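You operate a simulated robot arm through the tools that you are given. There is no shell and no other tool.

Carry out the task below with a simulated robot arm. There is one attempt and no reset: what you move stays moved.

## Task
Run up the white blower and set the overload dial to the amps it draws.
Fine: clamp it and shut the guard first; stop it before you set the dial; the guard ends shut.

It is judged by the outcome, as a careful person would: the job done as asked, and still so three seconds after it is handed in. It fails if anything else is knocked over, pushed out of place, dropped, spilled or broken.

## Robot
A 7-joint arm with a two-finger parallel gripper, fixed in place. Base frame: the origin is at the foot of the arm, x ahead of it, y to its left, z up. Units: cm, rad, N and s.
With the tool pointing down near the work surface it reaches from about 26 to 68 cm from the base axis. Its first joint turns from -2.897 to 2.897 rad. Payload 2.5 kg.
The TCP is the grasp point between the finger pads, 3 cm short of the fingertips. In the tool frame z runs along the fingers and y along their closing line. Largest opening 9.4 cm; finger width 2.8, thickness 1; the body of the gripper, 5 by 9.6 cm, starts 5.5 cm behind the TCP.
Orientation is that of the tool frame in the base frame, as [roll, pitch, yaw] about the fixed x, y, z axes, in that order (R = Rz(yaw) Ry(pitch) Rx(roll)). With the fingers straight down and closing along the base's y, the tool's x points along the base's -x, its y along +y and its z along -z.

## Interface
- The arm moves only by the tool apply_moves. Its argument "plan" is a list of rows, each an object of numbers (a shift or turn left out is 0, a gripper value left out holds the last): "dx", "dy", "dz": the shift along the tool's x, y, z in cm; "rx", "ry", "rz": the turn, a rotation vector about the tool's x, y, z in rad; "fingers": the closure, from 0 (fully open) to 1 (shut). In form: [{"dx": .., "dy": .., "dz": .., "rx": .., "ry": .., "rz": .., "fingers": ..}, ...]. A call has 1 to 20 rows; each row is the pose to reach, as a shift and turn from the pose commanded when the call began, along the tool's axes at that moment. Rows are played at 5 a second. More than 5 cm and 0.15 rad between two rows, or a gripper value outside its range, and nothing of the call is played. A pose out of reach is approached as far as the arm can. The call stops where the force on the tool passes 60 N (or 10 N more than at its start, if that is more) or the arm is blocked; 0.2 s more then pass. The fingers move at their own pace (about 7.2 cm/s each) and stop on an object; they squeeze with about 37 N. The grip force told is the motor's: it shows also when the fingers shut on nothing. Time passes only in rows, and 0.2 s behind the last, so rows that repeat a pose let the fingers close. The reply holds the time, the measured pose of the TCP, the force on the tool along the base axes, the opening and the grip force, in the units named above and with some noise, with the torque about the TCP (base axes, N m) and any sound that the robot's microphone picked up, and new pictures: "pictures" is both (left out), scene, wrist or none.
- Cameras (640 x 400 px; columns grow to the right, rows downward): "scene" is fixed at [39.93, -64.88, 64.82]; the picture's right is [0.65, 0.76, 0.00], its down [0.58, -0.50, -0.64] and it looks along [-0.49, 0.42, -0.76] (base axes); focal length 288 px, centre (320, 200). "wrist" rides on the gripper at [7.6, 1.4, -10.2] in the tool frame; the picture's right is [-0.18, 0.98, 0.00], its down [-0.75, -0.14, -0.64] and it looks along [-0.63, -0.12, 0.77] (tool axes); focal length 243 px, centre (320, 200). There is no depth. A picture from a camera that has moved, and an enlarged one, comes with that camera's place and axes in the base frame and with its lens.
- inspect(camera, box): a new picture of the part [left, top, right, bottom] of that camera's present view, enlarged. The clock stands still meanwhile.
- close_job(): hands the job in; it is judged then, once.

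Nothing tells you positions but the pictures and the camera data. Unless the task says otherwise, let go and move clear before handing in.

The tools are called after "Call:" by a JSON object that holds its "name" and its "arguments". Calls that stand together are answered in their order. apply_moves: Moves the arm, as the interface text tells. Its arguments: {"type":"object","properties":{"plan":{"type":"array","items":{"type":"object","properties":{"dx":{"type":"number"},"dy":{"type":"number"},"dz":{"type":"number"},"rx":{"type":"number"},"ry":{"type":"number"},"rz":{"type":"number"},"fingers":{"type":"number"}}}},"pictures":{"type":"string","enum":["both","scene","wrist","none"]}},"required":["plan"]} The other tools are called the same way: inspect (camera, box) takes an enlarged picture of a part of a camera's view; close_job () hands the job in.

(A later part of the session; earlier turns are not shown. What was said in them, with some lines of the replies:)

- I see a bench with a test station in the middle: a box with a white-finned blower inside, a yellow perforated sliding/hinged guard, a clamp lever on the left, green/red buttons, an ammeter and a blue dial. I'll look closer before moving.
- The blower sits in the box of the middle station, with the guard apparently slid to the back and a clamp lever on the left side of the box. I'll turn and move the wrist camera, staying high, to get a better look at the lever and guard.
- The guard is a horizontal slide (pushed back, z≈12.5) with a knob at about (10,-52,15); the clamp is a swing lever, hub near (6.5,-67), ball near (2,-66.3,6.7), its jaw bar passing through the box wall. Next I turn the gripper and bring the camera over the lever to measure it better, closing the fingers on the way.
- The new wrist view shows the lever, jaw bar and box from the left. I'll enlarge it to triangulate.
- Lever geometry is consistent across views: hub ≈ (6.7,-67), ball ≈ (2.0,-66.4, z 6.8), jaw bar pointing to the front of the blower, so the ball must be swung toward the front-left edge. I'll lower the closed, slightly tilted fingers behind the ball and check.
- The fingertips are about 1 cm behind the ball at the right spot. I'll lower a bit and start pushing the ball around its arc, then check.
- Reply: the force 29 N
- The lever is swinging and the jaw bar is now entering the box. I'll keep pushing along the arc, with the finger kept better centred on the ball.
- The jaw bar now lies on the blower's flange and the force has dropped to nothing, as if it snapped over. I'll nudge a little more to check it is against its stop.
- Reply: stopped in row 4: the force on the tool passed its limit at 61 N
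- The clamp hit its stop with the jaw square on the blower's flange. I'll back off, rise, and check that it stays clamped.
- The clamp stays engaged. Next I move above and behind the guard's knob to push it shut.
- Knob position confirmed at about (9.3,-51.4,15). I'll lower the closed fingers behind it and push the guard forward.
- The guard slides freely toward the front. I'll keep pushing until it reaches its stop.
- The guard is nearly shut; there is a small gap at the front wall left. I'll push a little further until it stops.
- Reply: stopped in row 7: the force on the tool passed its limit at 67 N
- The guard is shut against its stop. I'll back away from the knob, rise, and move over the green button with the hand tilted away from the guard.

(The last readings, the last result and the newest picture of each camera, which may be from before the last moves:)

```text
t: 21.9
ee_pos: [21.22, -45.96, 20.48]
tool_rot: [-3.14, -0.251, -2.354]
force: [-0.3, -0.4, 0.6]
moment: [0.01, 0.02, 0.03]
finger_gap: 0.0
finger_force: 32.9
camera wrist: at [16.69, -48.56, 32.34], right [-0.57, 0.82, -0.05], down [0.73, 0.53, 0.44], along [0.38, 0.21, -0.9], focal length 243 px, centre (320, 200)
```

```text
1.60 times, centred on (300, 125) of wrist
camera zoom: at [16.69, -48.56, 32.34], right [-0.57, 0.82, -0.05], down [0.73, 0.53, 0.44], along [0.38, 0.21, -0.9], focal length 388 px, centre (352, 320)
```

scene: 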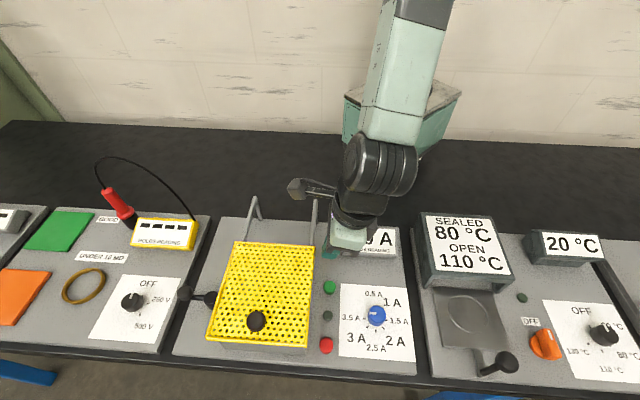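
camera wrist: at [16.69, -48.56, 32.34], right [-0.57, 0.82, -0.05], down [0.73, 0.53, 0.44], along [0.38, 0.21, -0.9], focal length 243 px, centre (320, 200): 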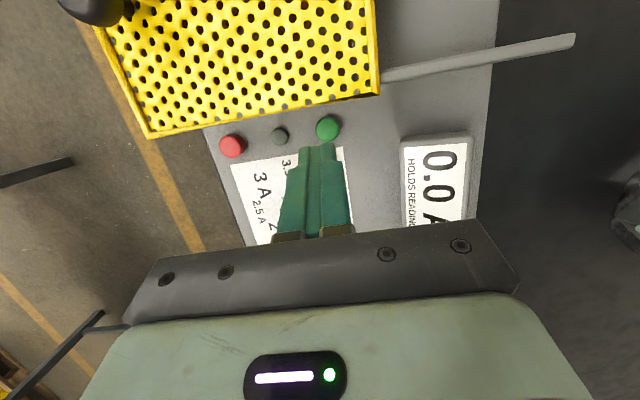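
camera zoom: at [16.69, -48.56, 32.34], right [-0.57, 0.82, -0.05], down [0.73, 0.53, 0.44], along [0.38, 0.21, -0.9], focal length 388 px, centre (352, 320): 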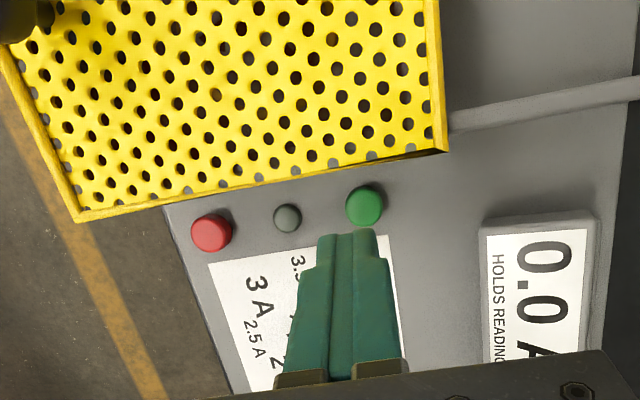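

The green button is at about (20.9,-46.1); the fingertip is above it and clear of the guard. I'll lower and press gently.

Call:
{"name": "apply_moves", "arguments": {"plan": [{"dx": -0.99, "dz": 3.87}, {"dx": -1.99, "dz": 7.75}, {"dx": -2.73, "dz": 10.66}, {"dx": -3.1, "dz": 12.1}, {"dx": -3.23, "dz": 12.6}, {"dx": -3.35, "dz": 13.08}, {"dx": -3.35, "dz": 13.08}]}}

Call:
{"name": "inspect", "arguments": {"camera": "scene", "box": [260, 210, 440, 370]}}

Call:
{"name": "inspect", "arguments": {"camera": "wrist", "box": [200, 50, 440, 240]}}

```text
t: 23.4
ee_pos: [21.37, -45.96, 7.03]
tool_rot: [-3.141, -0.248, -2.353]
force: [0.5, -0.5, 0.2]
moment: [-0.02, 0.03, 0.01]
finger_gap: 0.01
finger_force: 32.9
camera wrist: at [16.66, -48.56, 18.9], right [-0.57, 0.82, -0.05], down [0.73, 0.53, 0.44], along [0.38, 0.22, -0.9], focal length 243 px, centre (320, 200)
```

scene: 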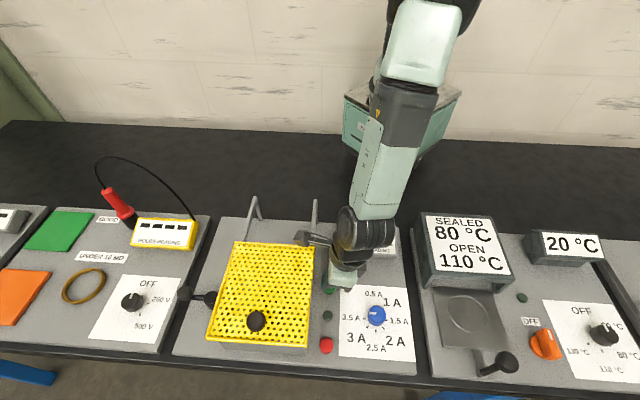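
wrist: 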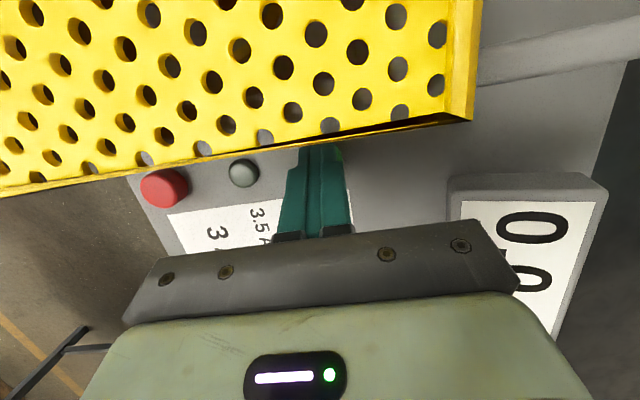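

```text
2.50 times, centred on (350, 290) of scene
camera zoom: at [39.93, -64.88, 64.82], right [0.65, 0.76, 0.0], down [0.58, -0.5, -0.64], along [-0.49, 0.42, -0.76], focal length 719 px, centre (245, -25)
```

zoom: 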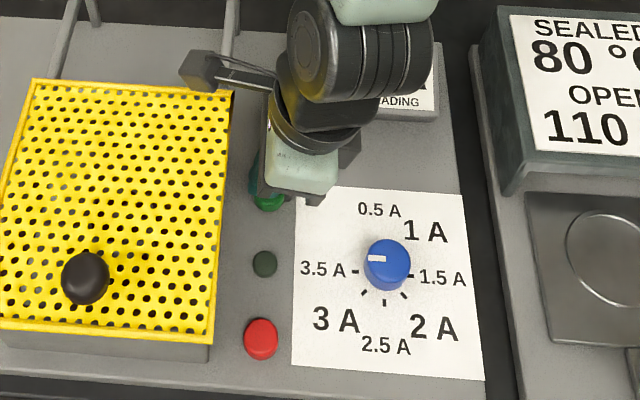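

```text
2.11 times, centred on (320, 145) of wrist
camera zoom: at [16.66, -48.56, 18.9], right [-0.57, 0.82, -0.05], down [0.73, 0.53, 0.44], along [0.38, 0.22, -0.9], focal length 511 px, centre (320, 316)
```

zoom: 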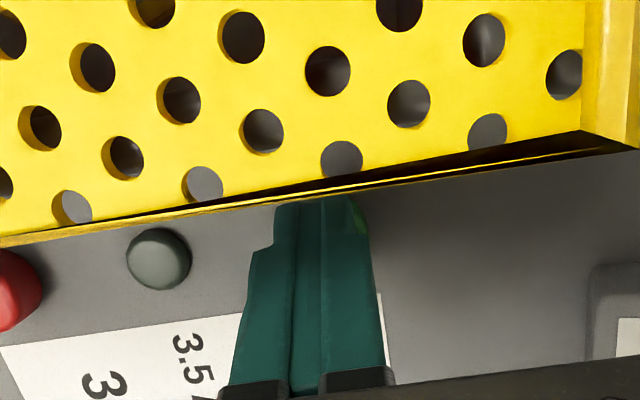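

Not touching yet; the fingertips are over the button. I'll go down in small steps to press it.

Call:
{"name": "apply_moves", "arguments": {"plan": [{"dx": -0.1, "dy": 0.2, "dz": 0.39}, {"dx": -0.17, "dy": 0.2, "dz": 0.68}, {"dx": -0.25, "dy": 0.2, "dz": 0.97}, {"dx": -0.25, "dy": 0.2, "dz": 0.97}]}}

```text
t: 24.4
ee_pos: [21.11, -45.92, 6.13]
tool_rot: [-3.138, -0.249, -2.353]
force: [-2.0, 4.7, 13.1]
moment: [0.24, 0.02, 0.04]
finger_gap: 0.0
finger_force: 33.0
heard: click
camera wrist: at [16.54, -48.43, 17.91], right [-0.57, 0.82, -0.05], down [0.73, 0.53, 0.44], along [0.38, 0.22, -0.9], focal length 243 px, centre (320, 200)
```

scene: 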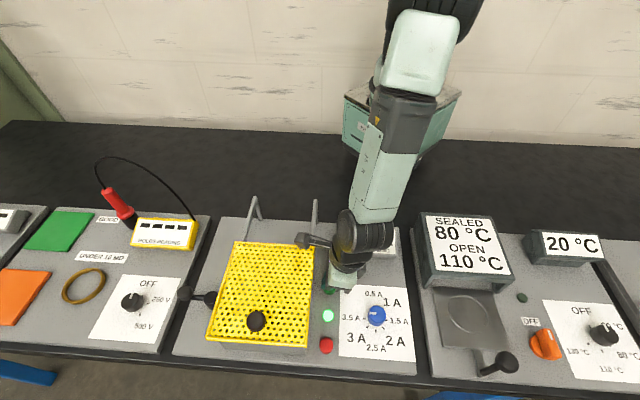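
wrist: 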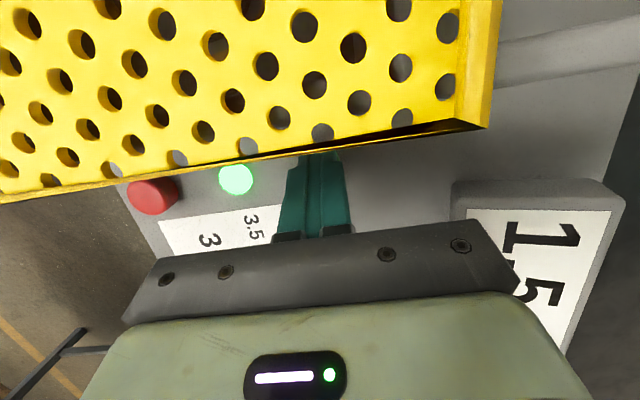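

The blower started: click, lamp lit, meter reading. I'll lift off and move over toward the red button so the meter can be seen, then watch the reading settle.

Call:
{"name": "apply_moves", "arguments": {"plan": [{"dx": 0.25, "dz": -0.97}, {"dx": 0.99, "dz": -3.88}, {"dx": 1.74, "dz": -6.78}, {"dx": 2.1, "dy": -3, "dz": -7.75}, {"dx": 2.1, "dy": -6.5, "dz": -7.75}, {"dx": 2.1, "dy": -10, "dz": -7.75}, {"dx": 2.1, "dy": -11.8, "dz": -7.75}, {"dx": 2.1, "dy": -11.8, "dz": -7.75}]}}

Call:
{"name": "inspect", "arguments": {"camera": "scene", "box": [300, 210, 430, 370]}}

Call:
{"name": "inspect", "arguments": {"camera": "wrist", "box": [100, 0, 500, 250]}}

```text
t: 26.2
ee_pos: [29.21, -54.28, 14.03]
tool_rot: [-3.139, -0.249, -2.353]
force: [0.2, 0.3, 0.3]
moment: [-0.01, 0.0, -0.02]
finger_gap: 0.0
finger_force: 33.0
camera wrist: at [24.76, -56.87, 25.9], right [-0.57, 0.82, -0.05], down [0.73, 0.53, 0.44], along [0.38, 0.22, -0.9], focal length 243 px, centre (320, 200)
```

scene: 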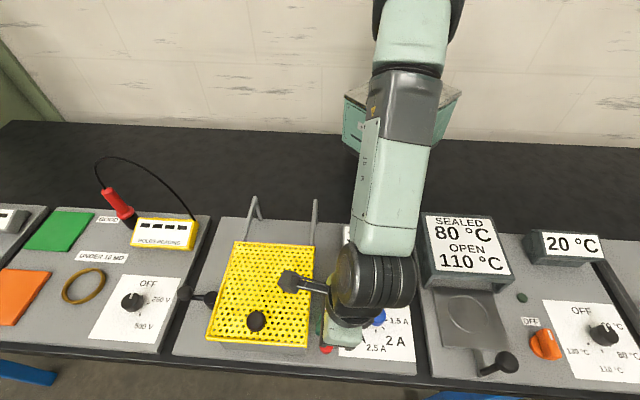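
wrist: 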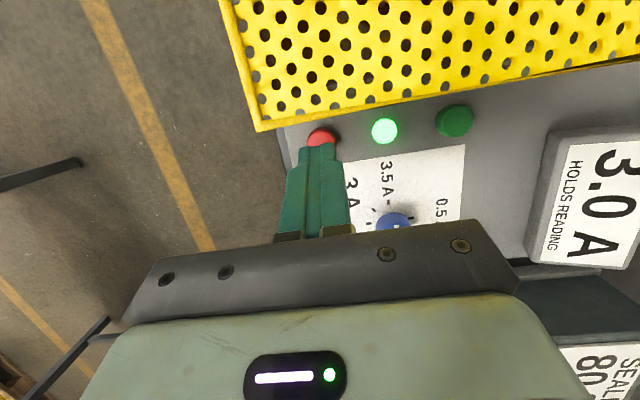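

```text
2.50 times, centred on (365, 290) of scene
camera zoom: at [39.93, -64.88, 64.82], right [0.65, 0.76, 0.0], down [0.58, -0.5, -0.64], along [-0.49, 0.42, -0.76], focal length 719 px, centre (208, -25)
```

zoom: 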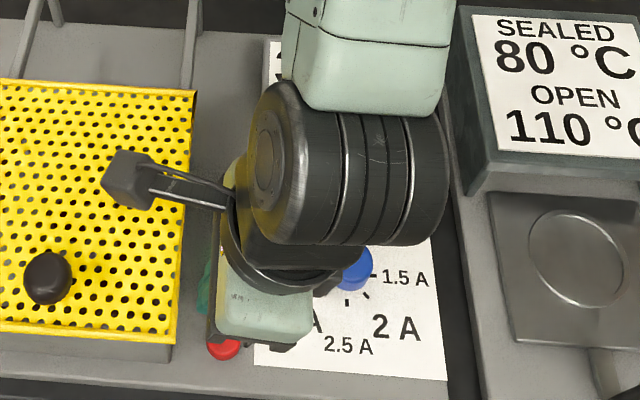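

```text
1.60 times, centred on (300, 125) of wrist
camera zoom: at [24.76, -56.87, 25.9], right [-0.57, 0.82, -0.05], down [0.73, 0.53, 0.44], along [0.38, 0.22, -0.9], focal length 388 px, centre (352, 320)
```

zoom: 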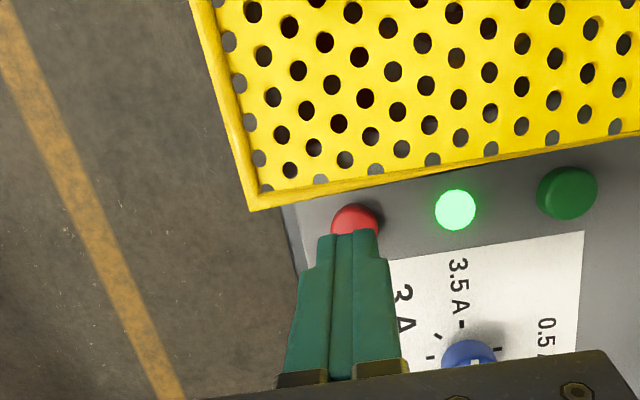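

The meter now reads 3.0 A and may still be changing as it runs up. I'll wait in place and watch it.

Call:
{"name": "apply_moves", "arguments": {"plan": [{"dx": 0}, {"dx": 0}, {"dx": 0}, {"dx": 0}, {"dx": 0}, {"dx": 0}, {"dx": 0}, {"dx": 0}, {"dx": 0}, {"dx": 0}], "pictures": "wrist"}}

Call:
{"name": "inspect", "arguments": {"camera": "wrist", "box": [520, 100, 640, 280]}}

Call:
{"name": "apply_moves", "arguments": {"plan": [{"dx": 0}, {"dx": 0}, {"dx": 0}, {"dx": 0}, {"dx": 0}, {"dx": 0}, {"dx": 0}, {"dx": 0}, {"dx": 0}, {"dx": 0}, {"dx": 0}, {"dx": 0}, {"dx": 0}, {"dx": 0}, {"dx": 0}, {"dx": 0}, {"dx": 0}, {"dx": 0}, {"dx": 0}, {"dx": 0}], "pictures": "wrist"}}

Call:
{"name": "inspect", "arguments": {"camera": "wrist", "box": [520, 100, 640, 280]}}

```text
t: 28.4
ee_pos: [29.24, -54.24, 14.0]
tool_rot: [-3.138, -0.25, -2.352]
force: [0.3, 0.9, 0.2]
moment: [0.04, 0.01, 0.0]
finger_gap: 0.01
finger_force: 32.9
camera wrist: at [24.74, -56.86, 25.91], right [-0.57, 0.82, -0.05], down [0.73, 0.53, 0.44], along [0.38, 0.22, -0.9], focal length 243 px, centre (320, 200)
```

wrist: 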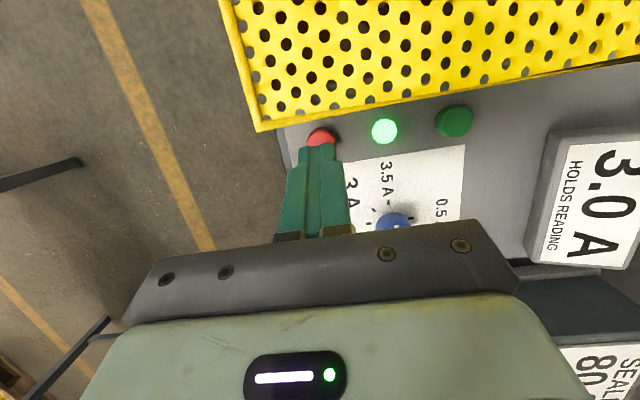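

```text
2.22 times, centred on (580, 190) of wrist
camera zoom: at [24.74, -56.86, 25.91], right [-0.57, 0.82, -0.05], down [0.73, 0.53, 0.44], along [0.38, 0.22, -0.9], focal length 539 px, centre (-258, 222)
```

zoom: 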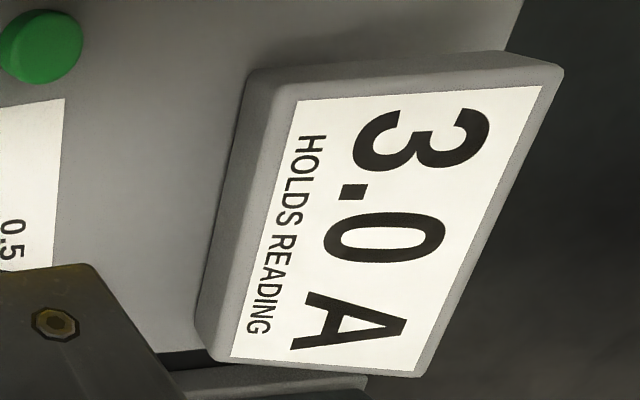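

```text
t: 32.6
ee_pos: [29.3, -54.23, 14.15]
tool_rot: [-3.14, -0.251, -2.353]
force: [-0.1, -0.5, -0.1]
moment: [-0.01, 0.02, -0.01]
finger_gap: 0.0
finger_force: 33.0
camera wrist: at [24.74, -56.86, 25.91], right [-0.57, 0.82, -0.05], down [0.73, 0.53, 0.44], along [0.38, 0.22, -0.9], focal length 243 px, centre (320, 200)
```

wrist: 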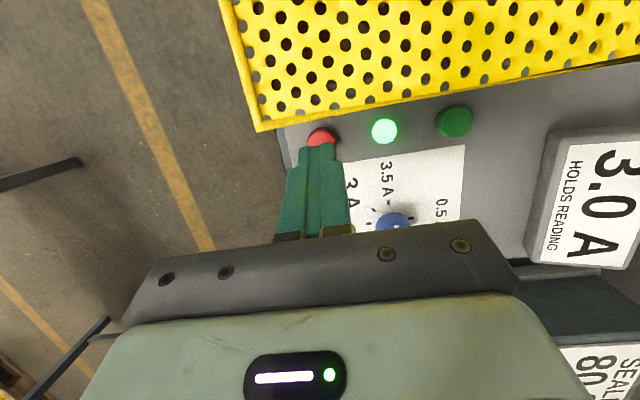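

```text
2.22 times, centred on (580, 190) of wrist
camera zoom: at [24.74, -56.86, 25.91], right [-0.57, 0.82, -0.05], down [0.73, 0.53, 0.44], along [0.38, 0.22, -0.9], focal length 539 px, centre (-258, 222)
```

zoom: 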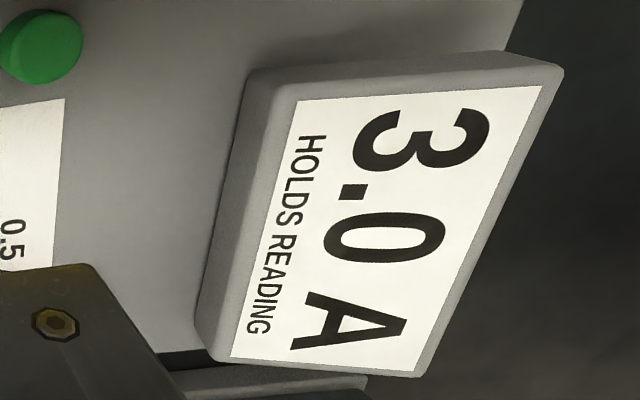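

The reading is steady at 3.0 A for over six seconds. Now I press the red button to stop the blower.

Call:
{"name": "apply_moves", "arguments": {"plan": [{"dx": -0.99, "dy": -0.1, "dz": 3.88}, {"dx": -1.56, "dy": -0.1, "dz": 6.1}, {"dx": -1.74, "dy": -0.1, "dz": 6.78}, {"dx": -1.86, "dy": -0.1, "dz": 7.27}, {"dx": -1.97, "dy": -0.1, "dz": 7.7}, {"dx": -1.97, "dy": -0.1, "dz": 7.7}]}}

```text
t: 34.0
ee_pos: [29.51, -54.35, 6.1]
tool_rot: [-3.14, -0.249, -2.355]
force: [-1.1, 0.9, 8.0]
moment: [0.05, -0.02, -0.01]
finger_gap: 0.0
finger_force: 32.3
heard: click
camera wrist: at [24.9, -56.94, 17.99], right [-0.57, 0.82, -0.05], down [0.73, 0.53, 0.44], along [0.38, 0.21, -0.9], focal length 243 px, centre (320, 200)
```

scene: 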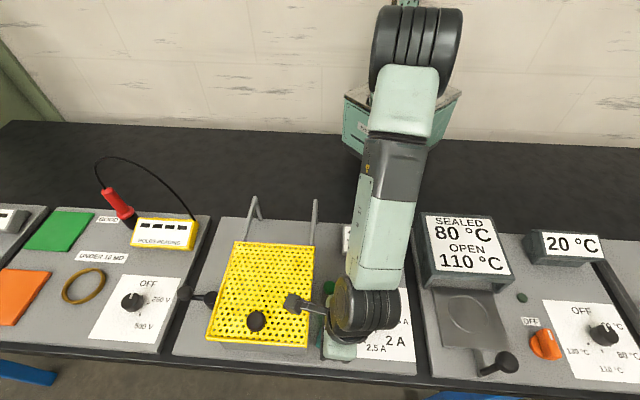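
wrist: 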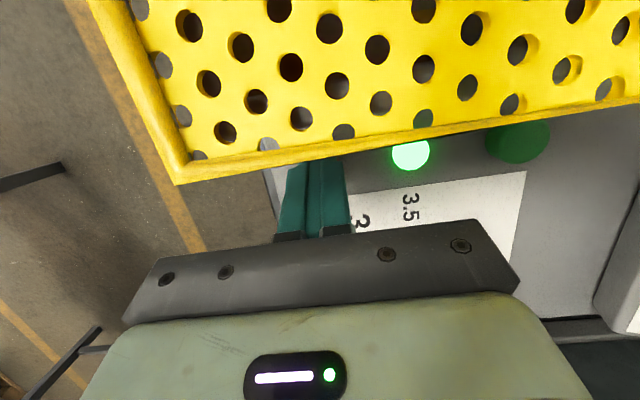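

I heard a click but the lamp is still lit, perhaps while it runs down. I'll lift off and watch the lamp and meter.

Call:
{"name": "apply_moves", "arguments": {"plan": [{"dx": 0.25, "dz": -0.97}, {"dx": 1.0, "dz": -3.88}, {"dx": 1.97, "dz": -7.7}, {"dx": 1.97, "dz": -7.7}, {"dx": 1.97, "dz": -7.7}]}}

Call:
{"name": "inspect", "arguments": {"camera": "wrist", "box": [260, 60, 640, 290]}}

```text
t: 35.2
ee_pos: [29.45, -54.19, 14.03]
tool_rot: [-3.14, -0.251, -2.353]
force: [0.0, 0.4, -1.2]
moment: [0.01, 0.02, -0.02]
finger_gap: 0.0
finger_force: 32.9
camera wrist: at [24.94, -56.96, 25.94], right [-0.57, 0.82, -0.05], down [0.73, 0.53, 0.44], along [0.38, 0.22, -0.9], focal length 243 px, centre (320, 200)
```

scene: 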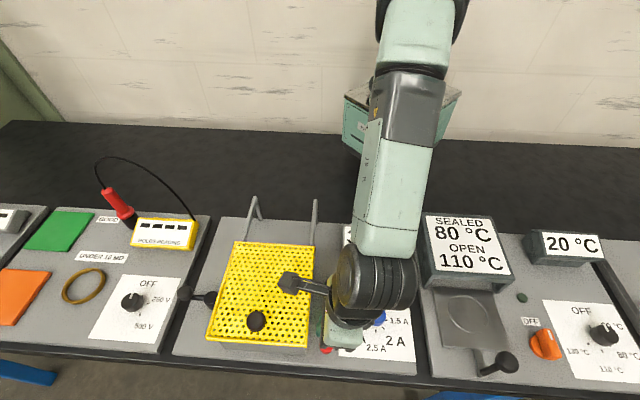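
wrist: 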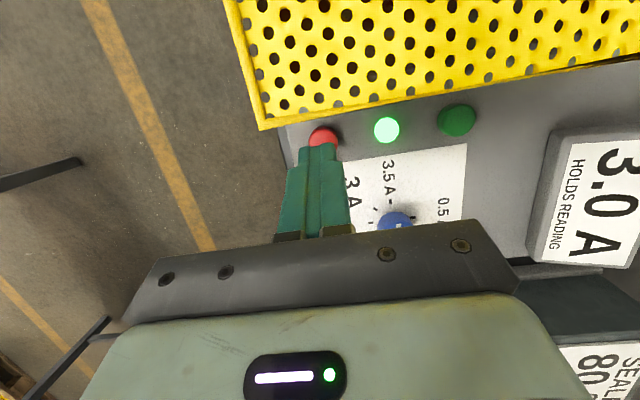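

```text
1.68 times, centred on (450, 175) of wrist
camera zoom: at [24.94, -56.96, 25.94], right [-0.57, 0.82, -0.05], down [0.73, 0.53, 0.44], along [0.38, 0.22, -0.9], focal length 409 px, centre (101, 242)
```

zoom: 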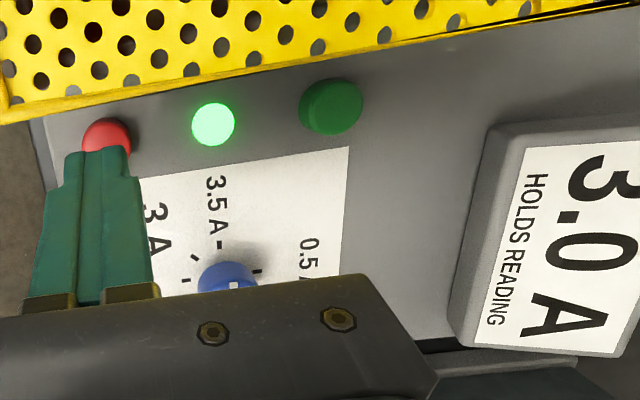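

The lamp is still lit; the blower may be coasting down. I'll wait a few seconds and look again.

Call:
{"name": "apply_moves", "arguments": {"plan": [{"dx": 0}, {"dx": 0}, {"dx": 0}, {"dx": 0}, {"dx": 0}, {"dx": 0}, {"dx": 0}, {"dx": 0}, {"dx": 0}, {"dx": 0}, {"dx": 0}, {"dx": 0}, {"dx": 0}, {"dx": 0}, {"dx": 0}, {"dx": 0}, {"dx": 0}, {"dx": 0}, {"dx": 0}, {"dx": 0}]}}

Call:
{"name": "inspect", "arguments": {"camera": "wrist", "box": [260, 60, 640, 290]}}

Call:
{"name": "inspect", "arguments": {"camera": "scene", "box": [200, 230, 330, 360]}}

```text
t: 39.5
ee_pos: [29.47, -54.33, 14.09]
tool_rot: [-3.141, -0.249, -2.352]
force: [-1.6, 0.9, 0.0]
moment: [-0.01, -0.01, -0.02]
finger_gap: 0.01
finger_force: 33.1
camera wrist: at [24.94, -56.97, 25.93], right [-0.57, 0.82, -0.05], down [0.73, 0.53, 0.44], along [0.38, 0.22, -0.9], focal length 243 px, centre (320, 200)
```

scene: 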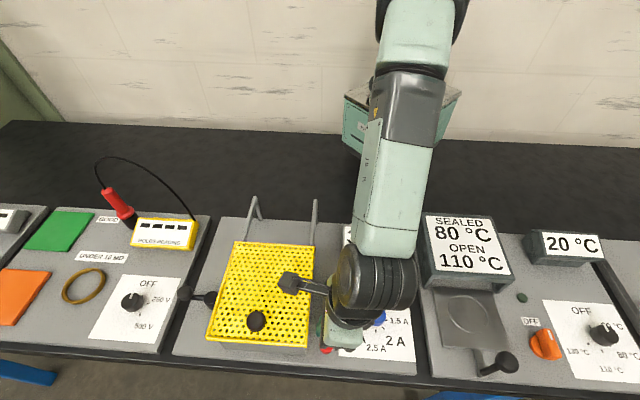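
wrist: 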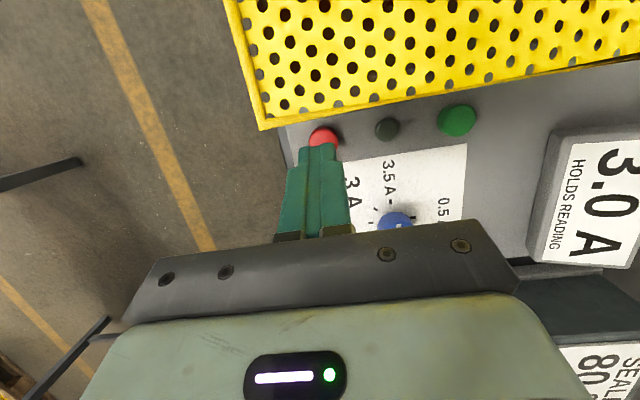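

```text
1.68 times, centred on (450, 175) of wrist
camera zoom: at [24.94, -56.97, 25.93], right [-0.57, 0.82, -0.05], down [0.73, 0.53, 0.44], along [0.38, 0.22, -0.9], focal length 409 px, centre (101, 242)
```

zoom: 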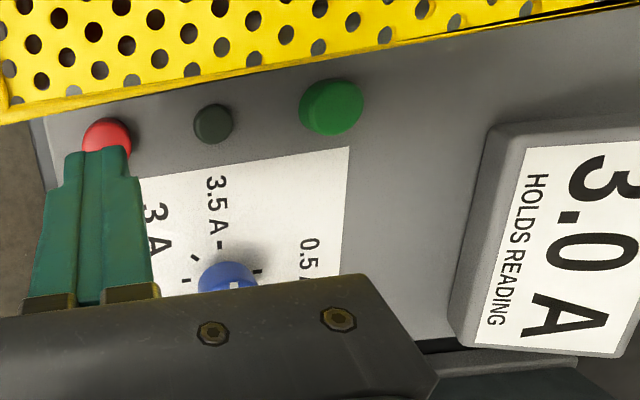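

```text
3.08 times, centred on (265, 295) of scene
camera zoom: at [39.93, -64.88, 64.82], right [0.65, 0.76, 0.0], down [0.58, -0.5, -0.64], along [-0.49, 0.42, -0.76], focal length 885 px, centre (489, -92)
```

zoom: 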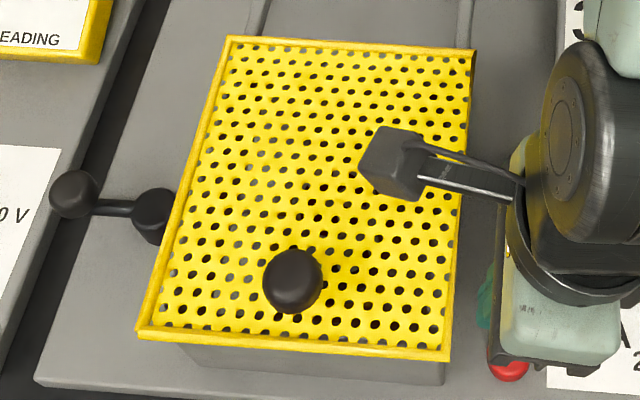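

The lamp has gone out and the meter holds 3.0 A, so the blower is stopped. Now I move above the blue dial, bring the hand upright and open the fingers.

Call:
{"name": "apply_moves", "arguments": {"plan": [{"dx": 0.74, "dz": -2.9}, {"dx": -2.36, "dy": 2, "dz": -3.7, "ry": -0.08}, {"dx": -5.46, "dy": 4, "dz": -4.5, "ry": -0.16}, {"dx": -8.6, "dy": 5.9, "dz": -5.3, "ry": -0.25}, {"dx": -8.6, "dy": 5.9, "dz": -5.3, "ry": -0.25, "fingers": 0}, {"dx": -8.6, "dy": 5.9, "dz": -5.3, "ry": -0.25, "fingers": 0}, {"dx": -8.6, "dy": 5.9, "dz": -5.3, "ry": -0.25, "fingers": 0}]}}

Call:
{"name": "inspect", "arguments": {"camera": "wrist", "box": [160, 0, 480, 200]}}

```text
t: 41.0
ee_pos: [32.03, -43.24, 17.14]
tool_rot: [-3.139, 0.001, -2.353]
force: [0.2, -0.1, 1.0]
moment: [0.03, -0.01, -0.05]
finger_gap: 9.38
finger_force: 0.1
camera wrist: at [25.54, -47.84, 27.43], right [-0.57, 0.82, 0.0], down [0.63, 0.44, 0.64], along [0.53, 0.36, -0.77], focal length 243 px, centre (320, 200)
```

scene: 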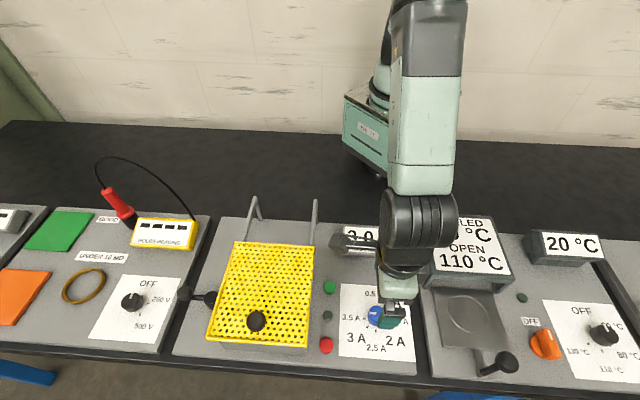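
wrist: 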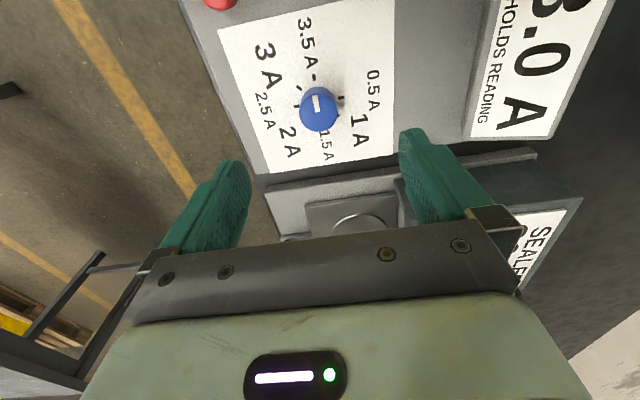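

```text
2.00 times, centred on (320, 100) of wrist
camera zoom: at [25.54, -47.84, 27.43], right [-0.57, 0.82, 0.0], down [0.63, 0.44, 0.64], along [0.53, 0.36, -0.77], focal length 485 px, centre (320, 400)
```

zoom: 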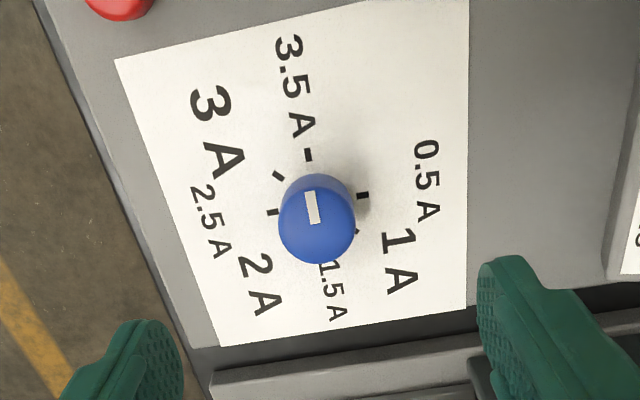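

The dial pointer sits exactly at the 3.5 A tick; 3 A is one 45° step counter‑clockwise. I'll pre-turn the hand 45° clockwise above the dial so I can grip and turn it back.

Call:
{"name": "apply_moves", "arguments": {"plan": [{"dx": -0.1, "dy": -0.27, "dz": 0.5, "rz": 0.131}, {"dx": -0.1, "dy": -0.27, "dz": 1.5, "rz": 0.262}, {"dx": -0.1, "dy": -0.27, "dz": 2.5, "rz": 0.393}, {"dx": -0.1, "dy": -0.27, "dz": 3.5, "rz": 0.524}, {"dx": -0.1, "dy": -0.27, "dz": 4.5, "rz": 0.655}, {"dx": -0.1, "dy": -0.27, "dz": 5.5, "rz": 0.785}, {"dx": -0.1, "dy": -0.27, "dz": 5.5, "rz": 0.785}]}}

Call:
{"name": "inspect", "arguments": {"camera": "wrist", "box": [160, 0, 480, 200]}}

Call:
{"name": "inspect", "arguments": {"camera": "scene", "box": [310, 240, 470, 370]}}

```text
t: 42.6
ee_pos: [32.39, -43.46, 11.59]
tool_rot: [-3.142, 0.001, -3.14]
force: [0.3, -0.4, -1.0]
moment: [0.01, 0.0, 0.01]
finger_gap: 9.39
finger_force: 0.1
camera wrist: at [24.6, -42.18, 21.85], right [0.18, 0.98, 0.0], down [0.75, -0.14, 0.64], along [0.63, -0.12, -0.77], focal length 243 px, centre (320, 200)
```

scene: 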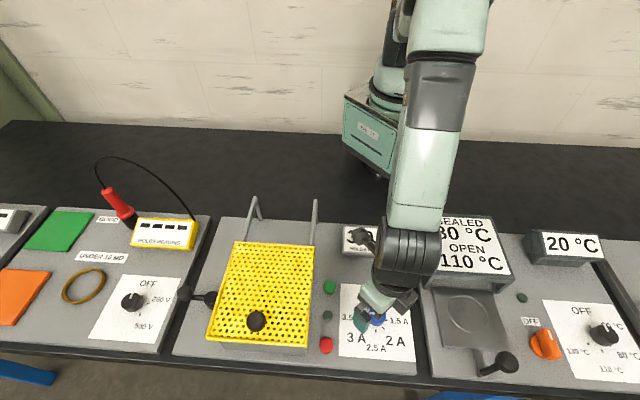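
wrist: 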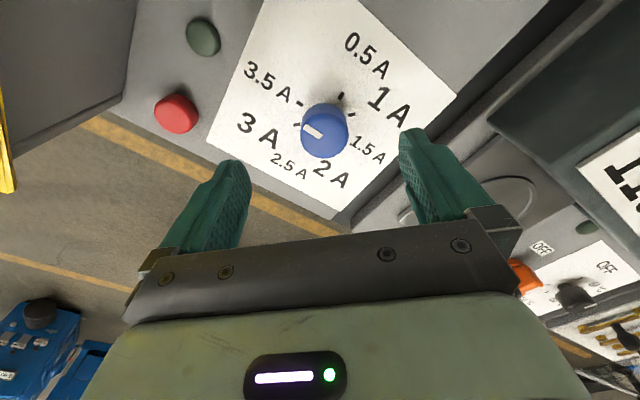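

```text
2.00 times, centred on (320, 100) of wrist
camera zoom: at [24.6, -42.18, 21.85], right [0.18, 0.98, 0.0], down [0.75, -0.14, 0.64], along [0.63, -0.12, -0.77], focal length 485 px, centre (320, 400)
```

zoom: 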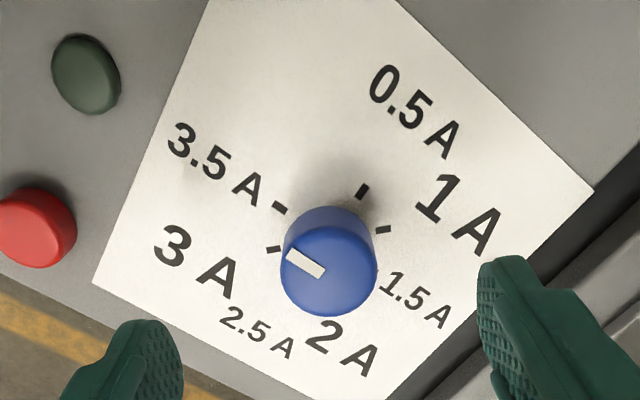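

```text
3.08 times, centred on (390, 305) of scene
camera zoom: at [39.93, -64.88, 64.82], right [0.65, 0.76, 0.0], down [0.58, -0.5, -0.64], along [-0.49, 0.42, -0.76], focal length 885 px, centre (105, -123)
```

zoom: 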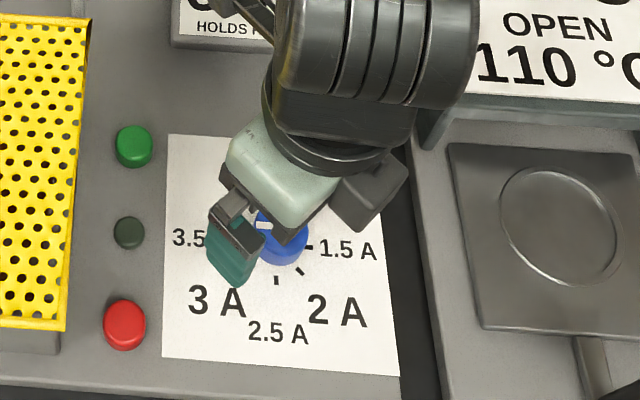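

The fingers straddle the dial, centred within a couple of millimetres. I'll lower and close on it.

Call:
{"name": "apply_moves", "arguments": {"plan": [{"dz": 2}, {"dz": 4}, {"dz": 5.4}, {"dz": 5.4}, {"dz": 5.4, "fingers": 1}, {"dz": 5.4, "fingers": 1}, {"dz": 5.4, "fingers": 1}, {"dz": 5.4, "fingers": 1}]}}

Call:
{"name": "inspect", "arguments": {"camera": "wrist", "box": [160, 0, 480, 200]}}

```text
t: 44.5
ee_pos: [32.3, -43.25, 6.23]
tool_rot: [3.136, -0.001, -3.137]
force: [-5.5, 26.9, 11.3]
moment: [-0.36, 0.2, 0.07]
finger_gap: 3.45
finger_force: 45.8
camera wrist: at [24.61, -41.99, 16.44], right [0.18, 0.98, 0.0], down [0.75, -0.14, 0.64], along [0.63, -0.11, -0.77], focal length 243 px, centre (320, 200)
```

scene: 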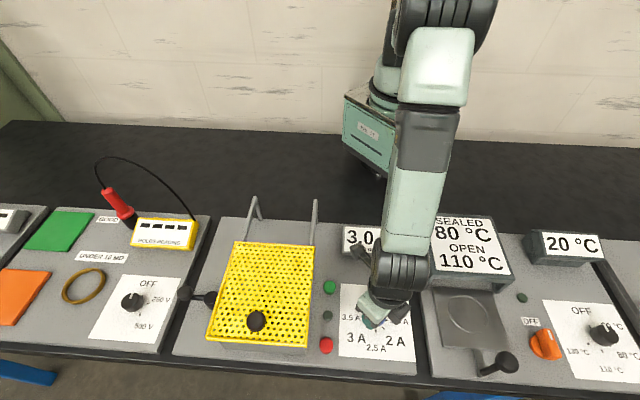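
wrist: 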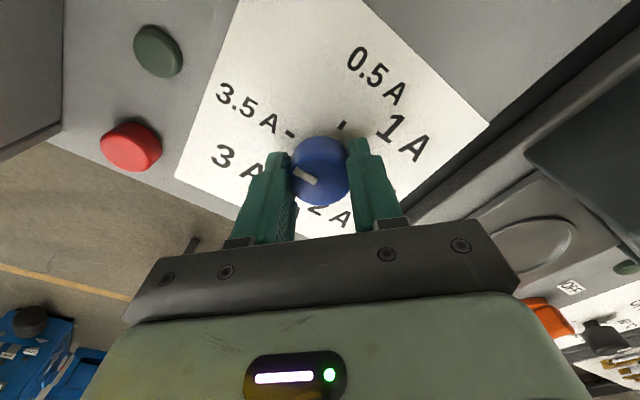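

```text
2.00 times, centred on (320, 100) of wrist
camera zoom: at [24.61, -41.99, 16.44], right [0.18, 0.98, 0.0], down [0.75, -0.14, 0.64], along [0.63, -0.11, -0.77], focal length 485 px, centre (320, 400)
```

zoom: 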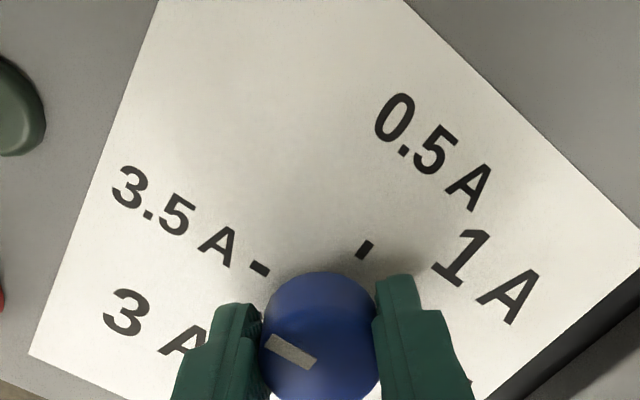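

The dial is gripped (3.45 cm), slightly off in y, so I'll relieve that offset and turn 45° counter‑clockwise.

Call:
{"name": "apply_moves", "arguments": {"plan": [{"dy": 0.25}, {"dy": 0.25, "rz": -0.1}, {"dy": 0.25, "rz": -0.2}, {"dy": 0.25, "rz": -0.3}, {"dy": 0.25, "rz": -0.4}, {"dy": 0.25, "rz": -0.5}, {"dy": 0.25, "rz": -0.6}, {"dy": 0.25, "rz": -0.7}, {"dy": 0.25, "rz": -0.785}, {"dy": 0.25, "rz": -0.785}, {"dy": 0.25, "rz": -0.785}]}}

Call:
{"name": "inspect", "arguments": {"camera": "wrist", "box": [160, 40, 480, 240]}}

```text
t: 46.9
ee_pos: [32.4, -43.27, 6.15]
tool_rot: [-3.136, -0.001, -2.353]
force: [20.9, -18.0, -32.3]
moment: [0.16, 0.39, -0.05]
finger_gap: 3.44
finger_force: 45.4
camera wrist: at [25.85, -47.82, 16.43], right [-0.57, 0.82, 0.0], down [0.63, 0.44, 0.64], along [0.53, 0.36, -0.77], focal length 243 px, centre (320, 200)
```

scene: 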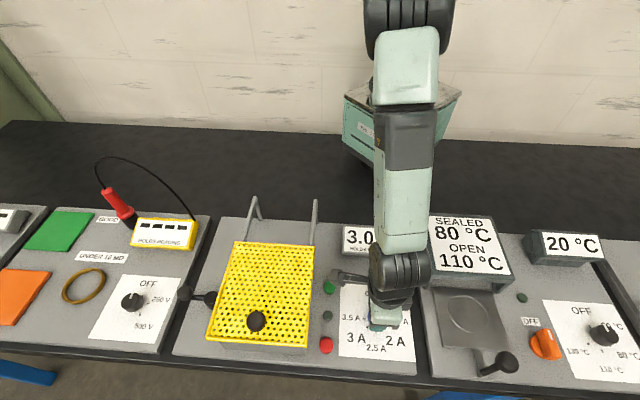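
wrist: 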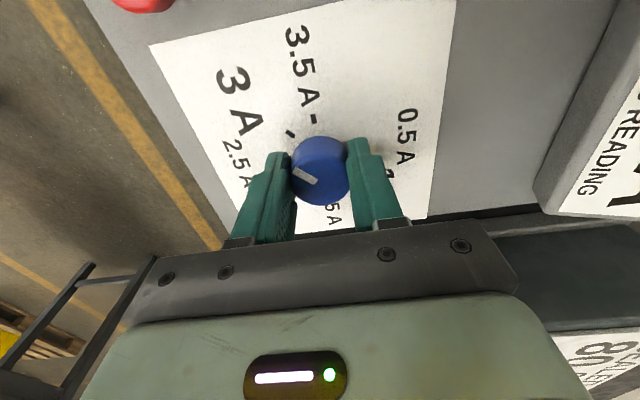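

```text
2.00 times, centred on (320, 140) of wrist
camera zoom: at [25.85, -47.82, 16.43], right [-0.57, 0.82, 0.0], down [0.63, 0.44, 0.64], along [0.53, 0.36, -0.77], focal length 485 px, centre (320, 320)
```

zoom: 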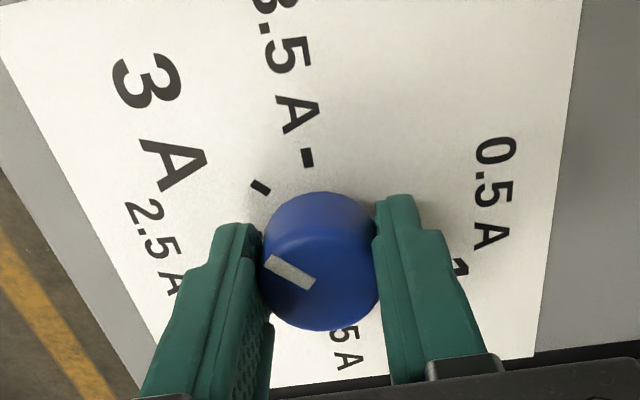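

The dial followed the gripper by 45°. I'll release, rise straight up and check the pointer against the 3 A tick.

Call:
{"name": "apply_moves", "arguments": {"plan": [{"fingers": 0.9}, {"fingers": 0}, {"fingers": 0}, {"fingers": 0}, {"dz": -3, "fingers": 0}, {"dz": -7, "fingers": 0}, {"dz": -11, "fingers": 0}, {"dz": -11, "fingers": 0}]}}

Call:
{"name": "inspect", "arguments": {"camera": "wrist", "box": [220, 50, 420, 170]}}

Call:
{"name": "inspect", "arguments": {"camera": "scene", "box": [310, 270, 430, 370]}}

```text
t: 48.6
ee_pos: [32.16, -43.07, 17.07]
tool_rot: [-3.14, 0.002, -2.353]
force: [0.0, 0.3, 0.2]
moment: [0.01, -0.02, 0.02]
finger_gap: 9.41
finger_force: 0.0
camera wrist: at [25.73, -47.69, 27.41], right [-0.57, 0.82, 0.0], down [0.63, 0.43, 0.64], along [0.53, 0.36, -0.77], focal length 243 px, centre (320, 200)
```

scene: 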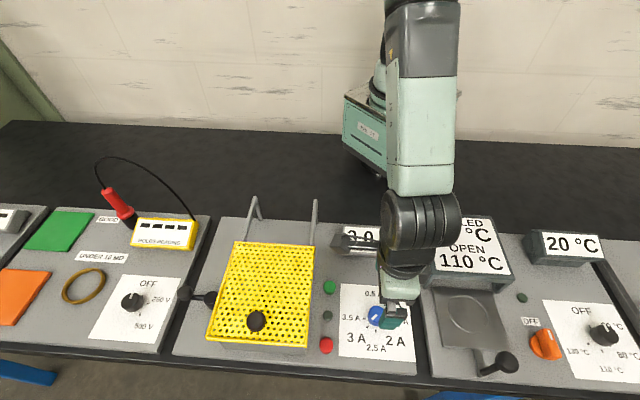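
wrist: 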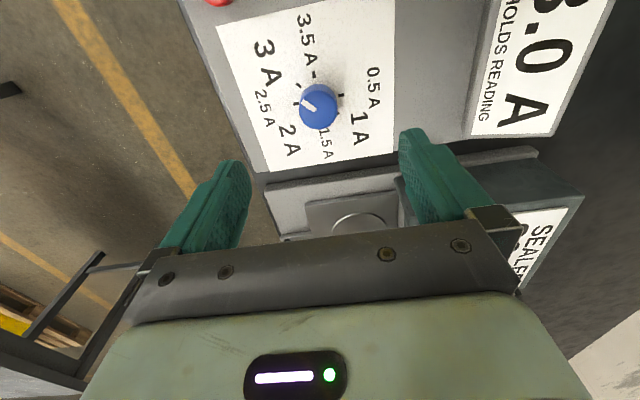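

```text
3.20 times, centred on (320, 110) of wrist
camera zoom: at [25.73, -47.69, 27.41], right [-0.57, 0.82, 0.0], down [0.63, 0.43, 0.64], along [0.53, 0.36, -0.77], focal length 776 px, centre (320, 488)
```

zoom: 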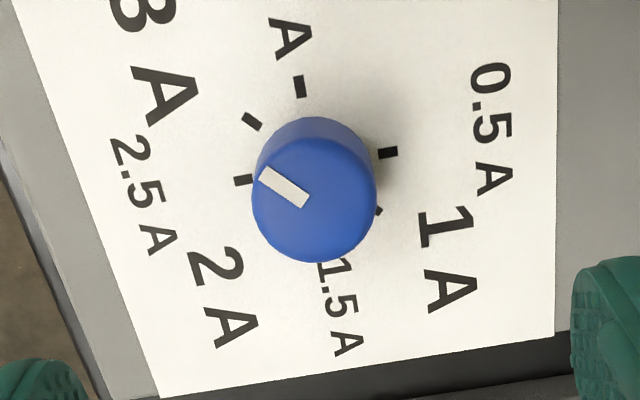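

```text
4.00 times, centred on (370, 320) of scene
camera zoom: at [39.93, -64.88, 64.82], right [0.65, 0.76, 0.0], down [0.58, -0.5, -0.64], along [-0.49, 0.42, -0.76], focal length 1151 px, centre (120, -280)
```

zoom: 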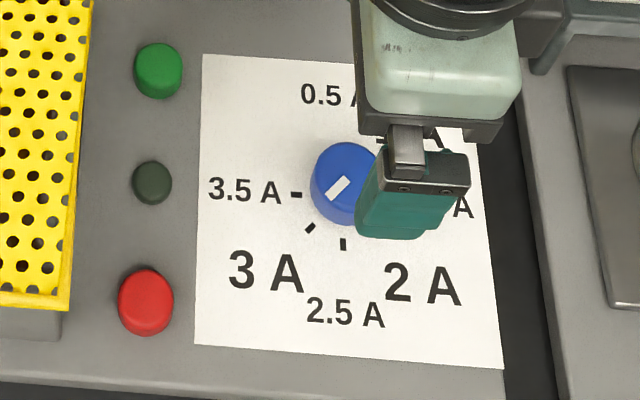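

The pointer lines up with the 3 A tick. I'll move the arm up and clear, then do a final check of dial, guard, clamp and lamp.

Call:
{"name": "apply_moves", "arguments": {"plan": [{"dz": -4}, {"dz": -8}, {"dz": -12}, {"dz": -16, "dy": 2}, {"dz": -20, "dy": 5}, {"dz": -21, "dy": 9}, {"dz": -21, "dy": 13}, {"dz": -21, "dy": 13}]}}

Call:
{"name": "inspect", "arguments": {"camera": "scene", "box": [170, 200, 430, 380]}}

Call:
{"name": "inspect", "arguments": {"camera": "scene", "box": [310, 270, 430, 370]}}

Call:
{"name": "inspect", "arguments": {"camera": "scene", "box": [0, 150, 220, 370]}}

```text
t: 50.5
ee_pos: [22.98, -33.99, 38.07]
tool_rot: [-3.139, 0.002, -2.353]
force: [-0.5, 1.3, 0.6]
moment: [0.02, -0.02, 0.0]
finger_gap: 9.39
finger_force: 0.0
camera wrist: at [16.48, -38.61, 48.33], right [-0.57, 0.82, 0.0], down [0.63, 0.44, 0.64], along [0.53, 0.36, -0.77], focal length 243 px, centre (320, 200)
```

scene: 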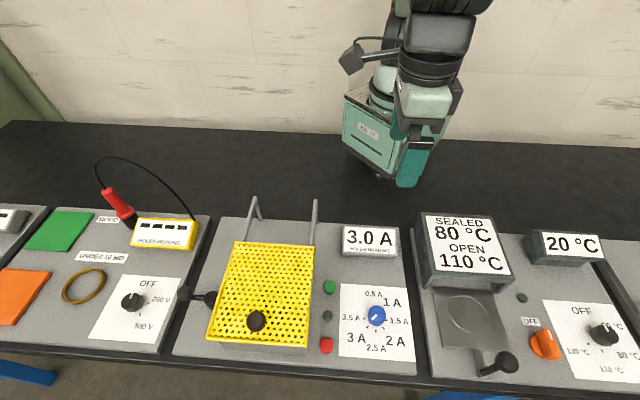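
wrist: 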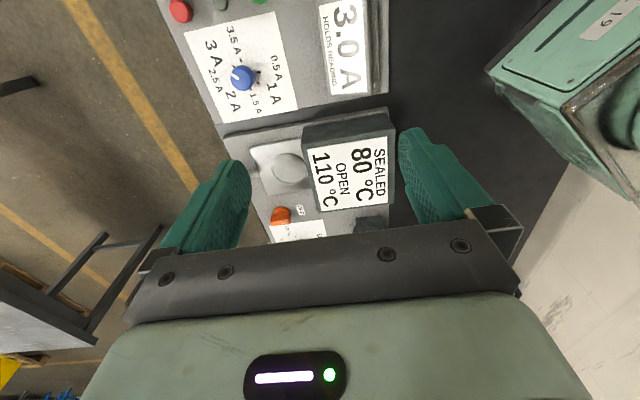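

```text
2.22 times, centred on (300, 290) of scene
camera zoom: at [39.93, -64.88, 64.82], right [0.65, 0.76, 0.0], down [0.58, -0.5, -0.64], along [-0.49, 0.42, -0.76], focal length 640 px, centre (364, 0)
```

zoom: 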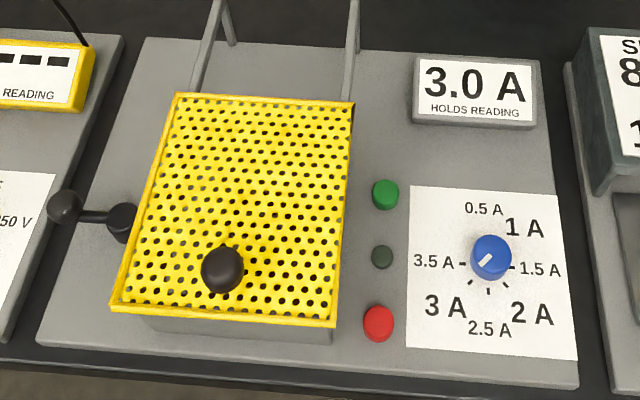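

```text
4.00 times, centred on (370, 320) of scene
camera zoom: at [39.93, -64.88, 64.82], right [0.65, 0.76, 0.0], down [0.58, -0.5, -0.64], along [-0.49, 0.42, -0.76], focal length 1151 px, centre (120, -280)
```

zoom: 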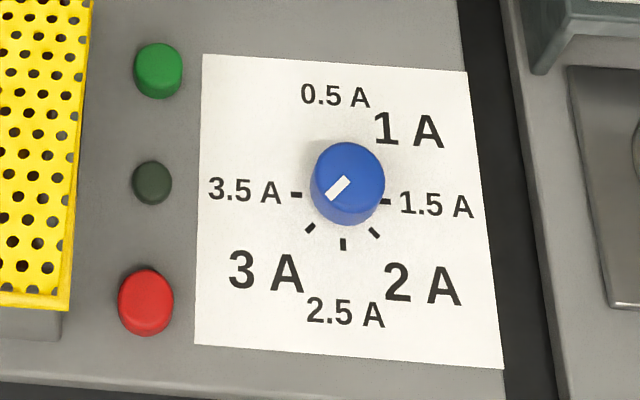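

```text
1.82 times, centred on (110, 260) of scene
camera zoom: at [39.93, -64.88, 64.82], right [0.65, 0.76, 0.0], down [0.58, -0.5, -0.64], along [-0.49, 0.42, -0.76], focal length 523 px, centre (702, 91)
```

zoom: 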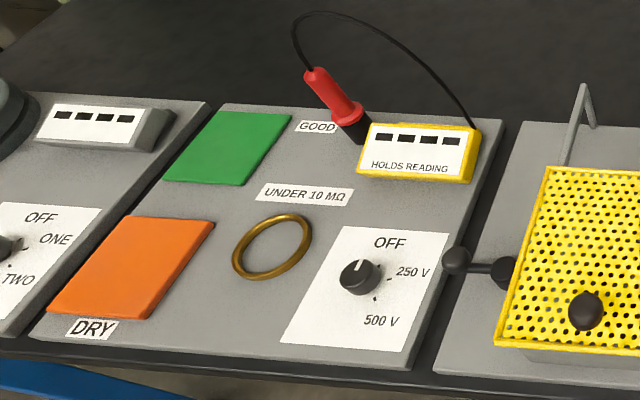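

Everything looks finished. The clamp is on, the guard is shut, the lamp is out with the meter holding 3.0 A, the dial points at 3 A, and the arm is clear with nothing else disturbed. I'm handing the job in.

Call:
{"name": "close_job", "arguments": {}}

```text
The job is handed in.
```

The blower ran up to a steady 3.0 A, and the overload dial is now set to 3 A.

- **Before running:** I swung the clamp onto the blower's flange until it hit its stop. Then I slid the guard shut and started the blower with the green button.
- **Reading:** The meter held at 3.0 A for more than six seconds before I pressed the red button.
- **Stopping:** The lamp stayed lit for a few seconds while the blower ran down. I waited until it went out before touching the dial.
- **Dial:** It started at 3.5 A, and I turned it back one step. The pointer lines up with the 3 A mark in both camera views.

At hand-in the guard was shut, the clamp was still on, and the arm was clear with the gripper open. Nothing else on the bench looked moved in the last pictures.
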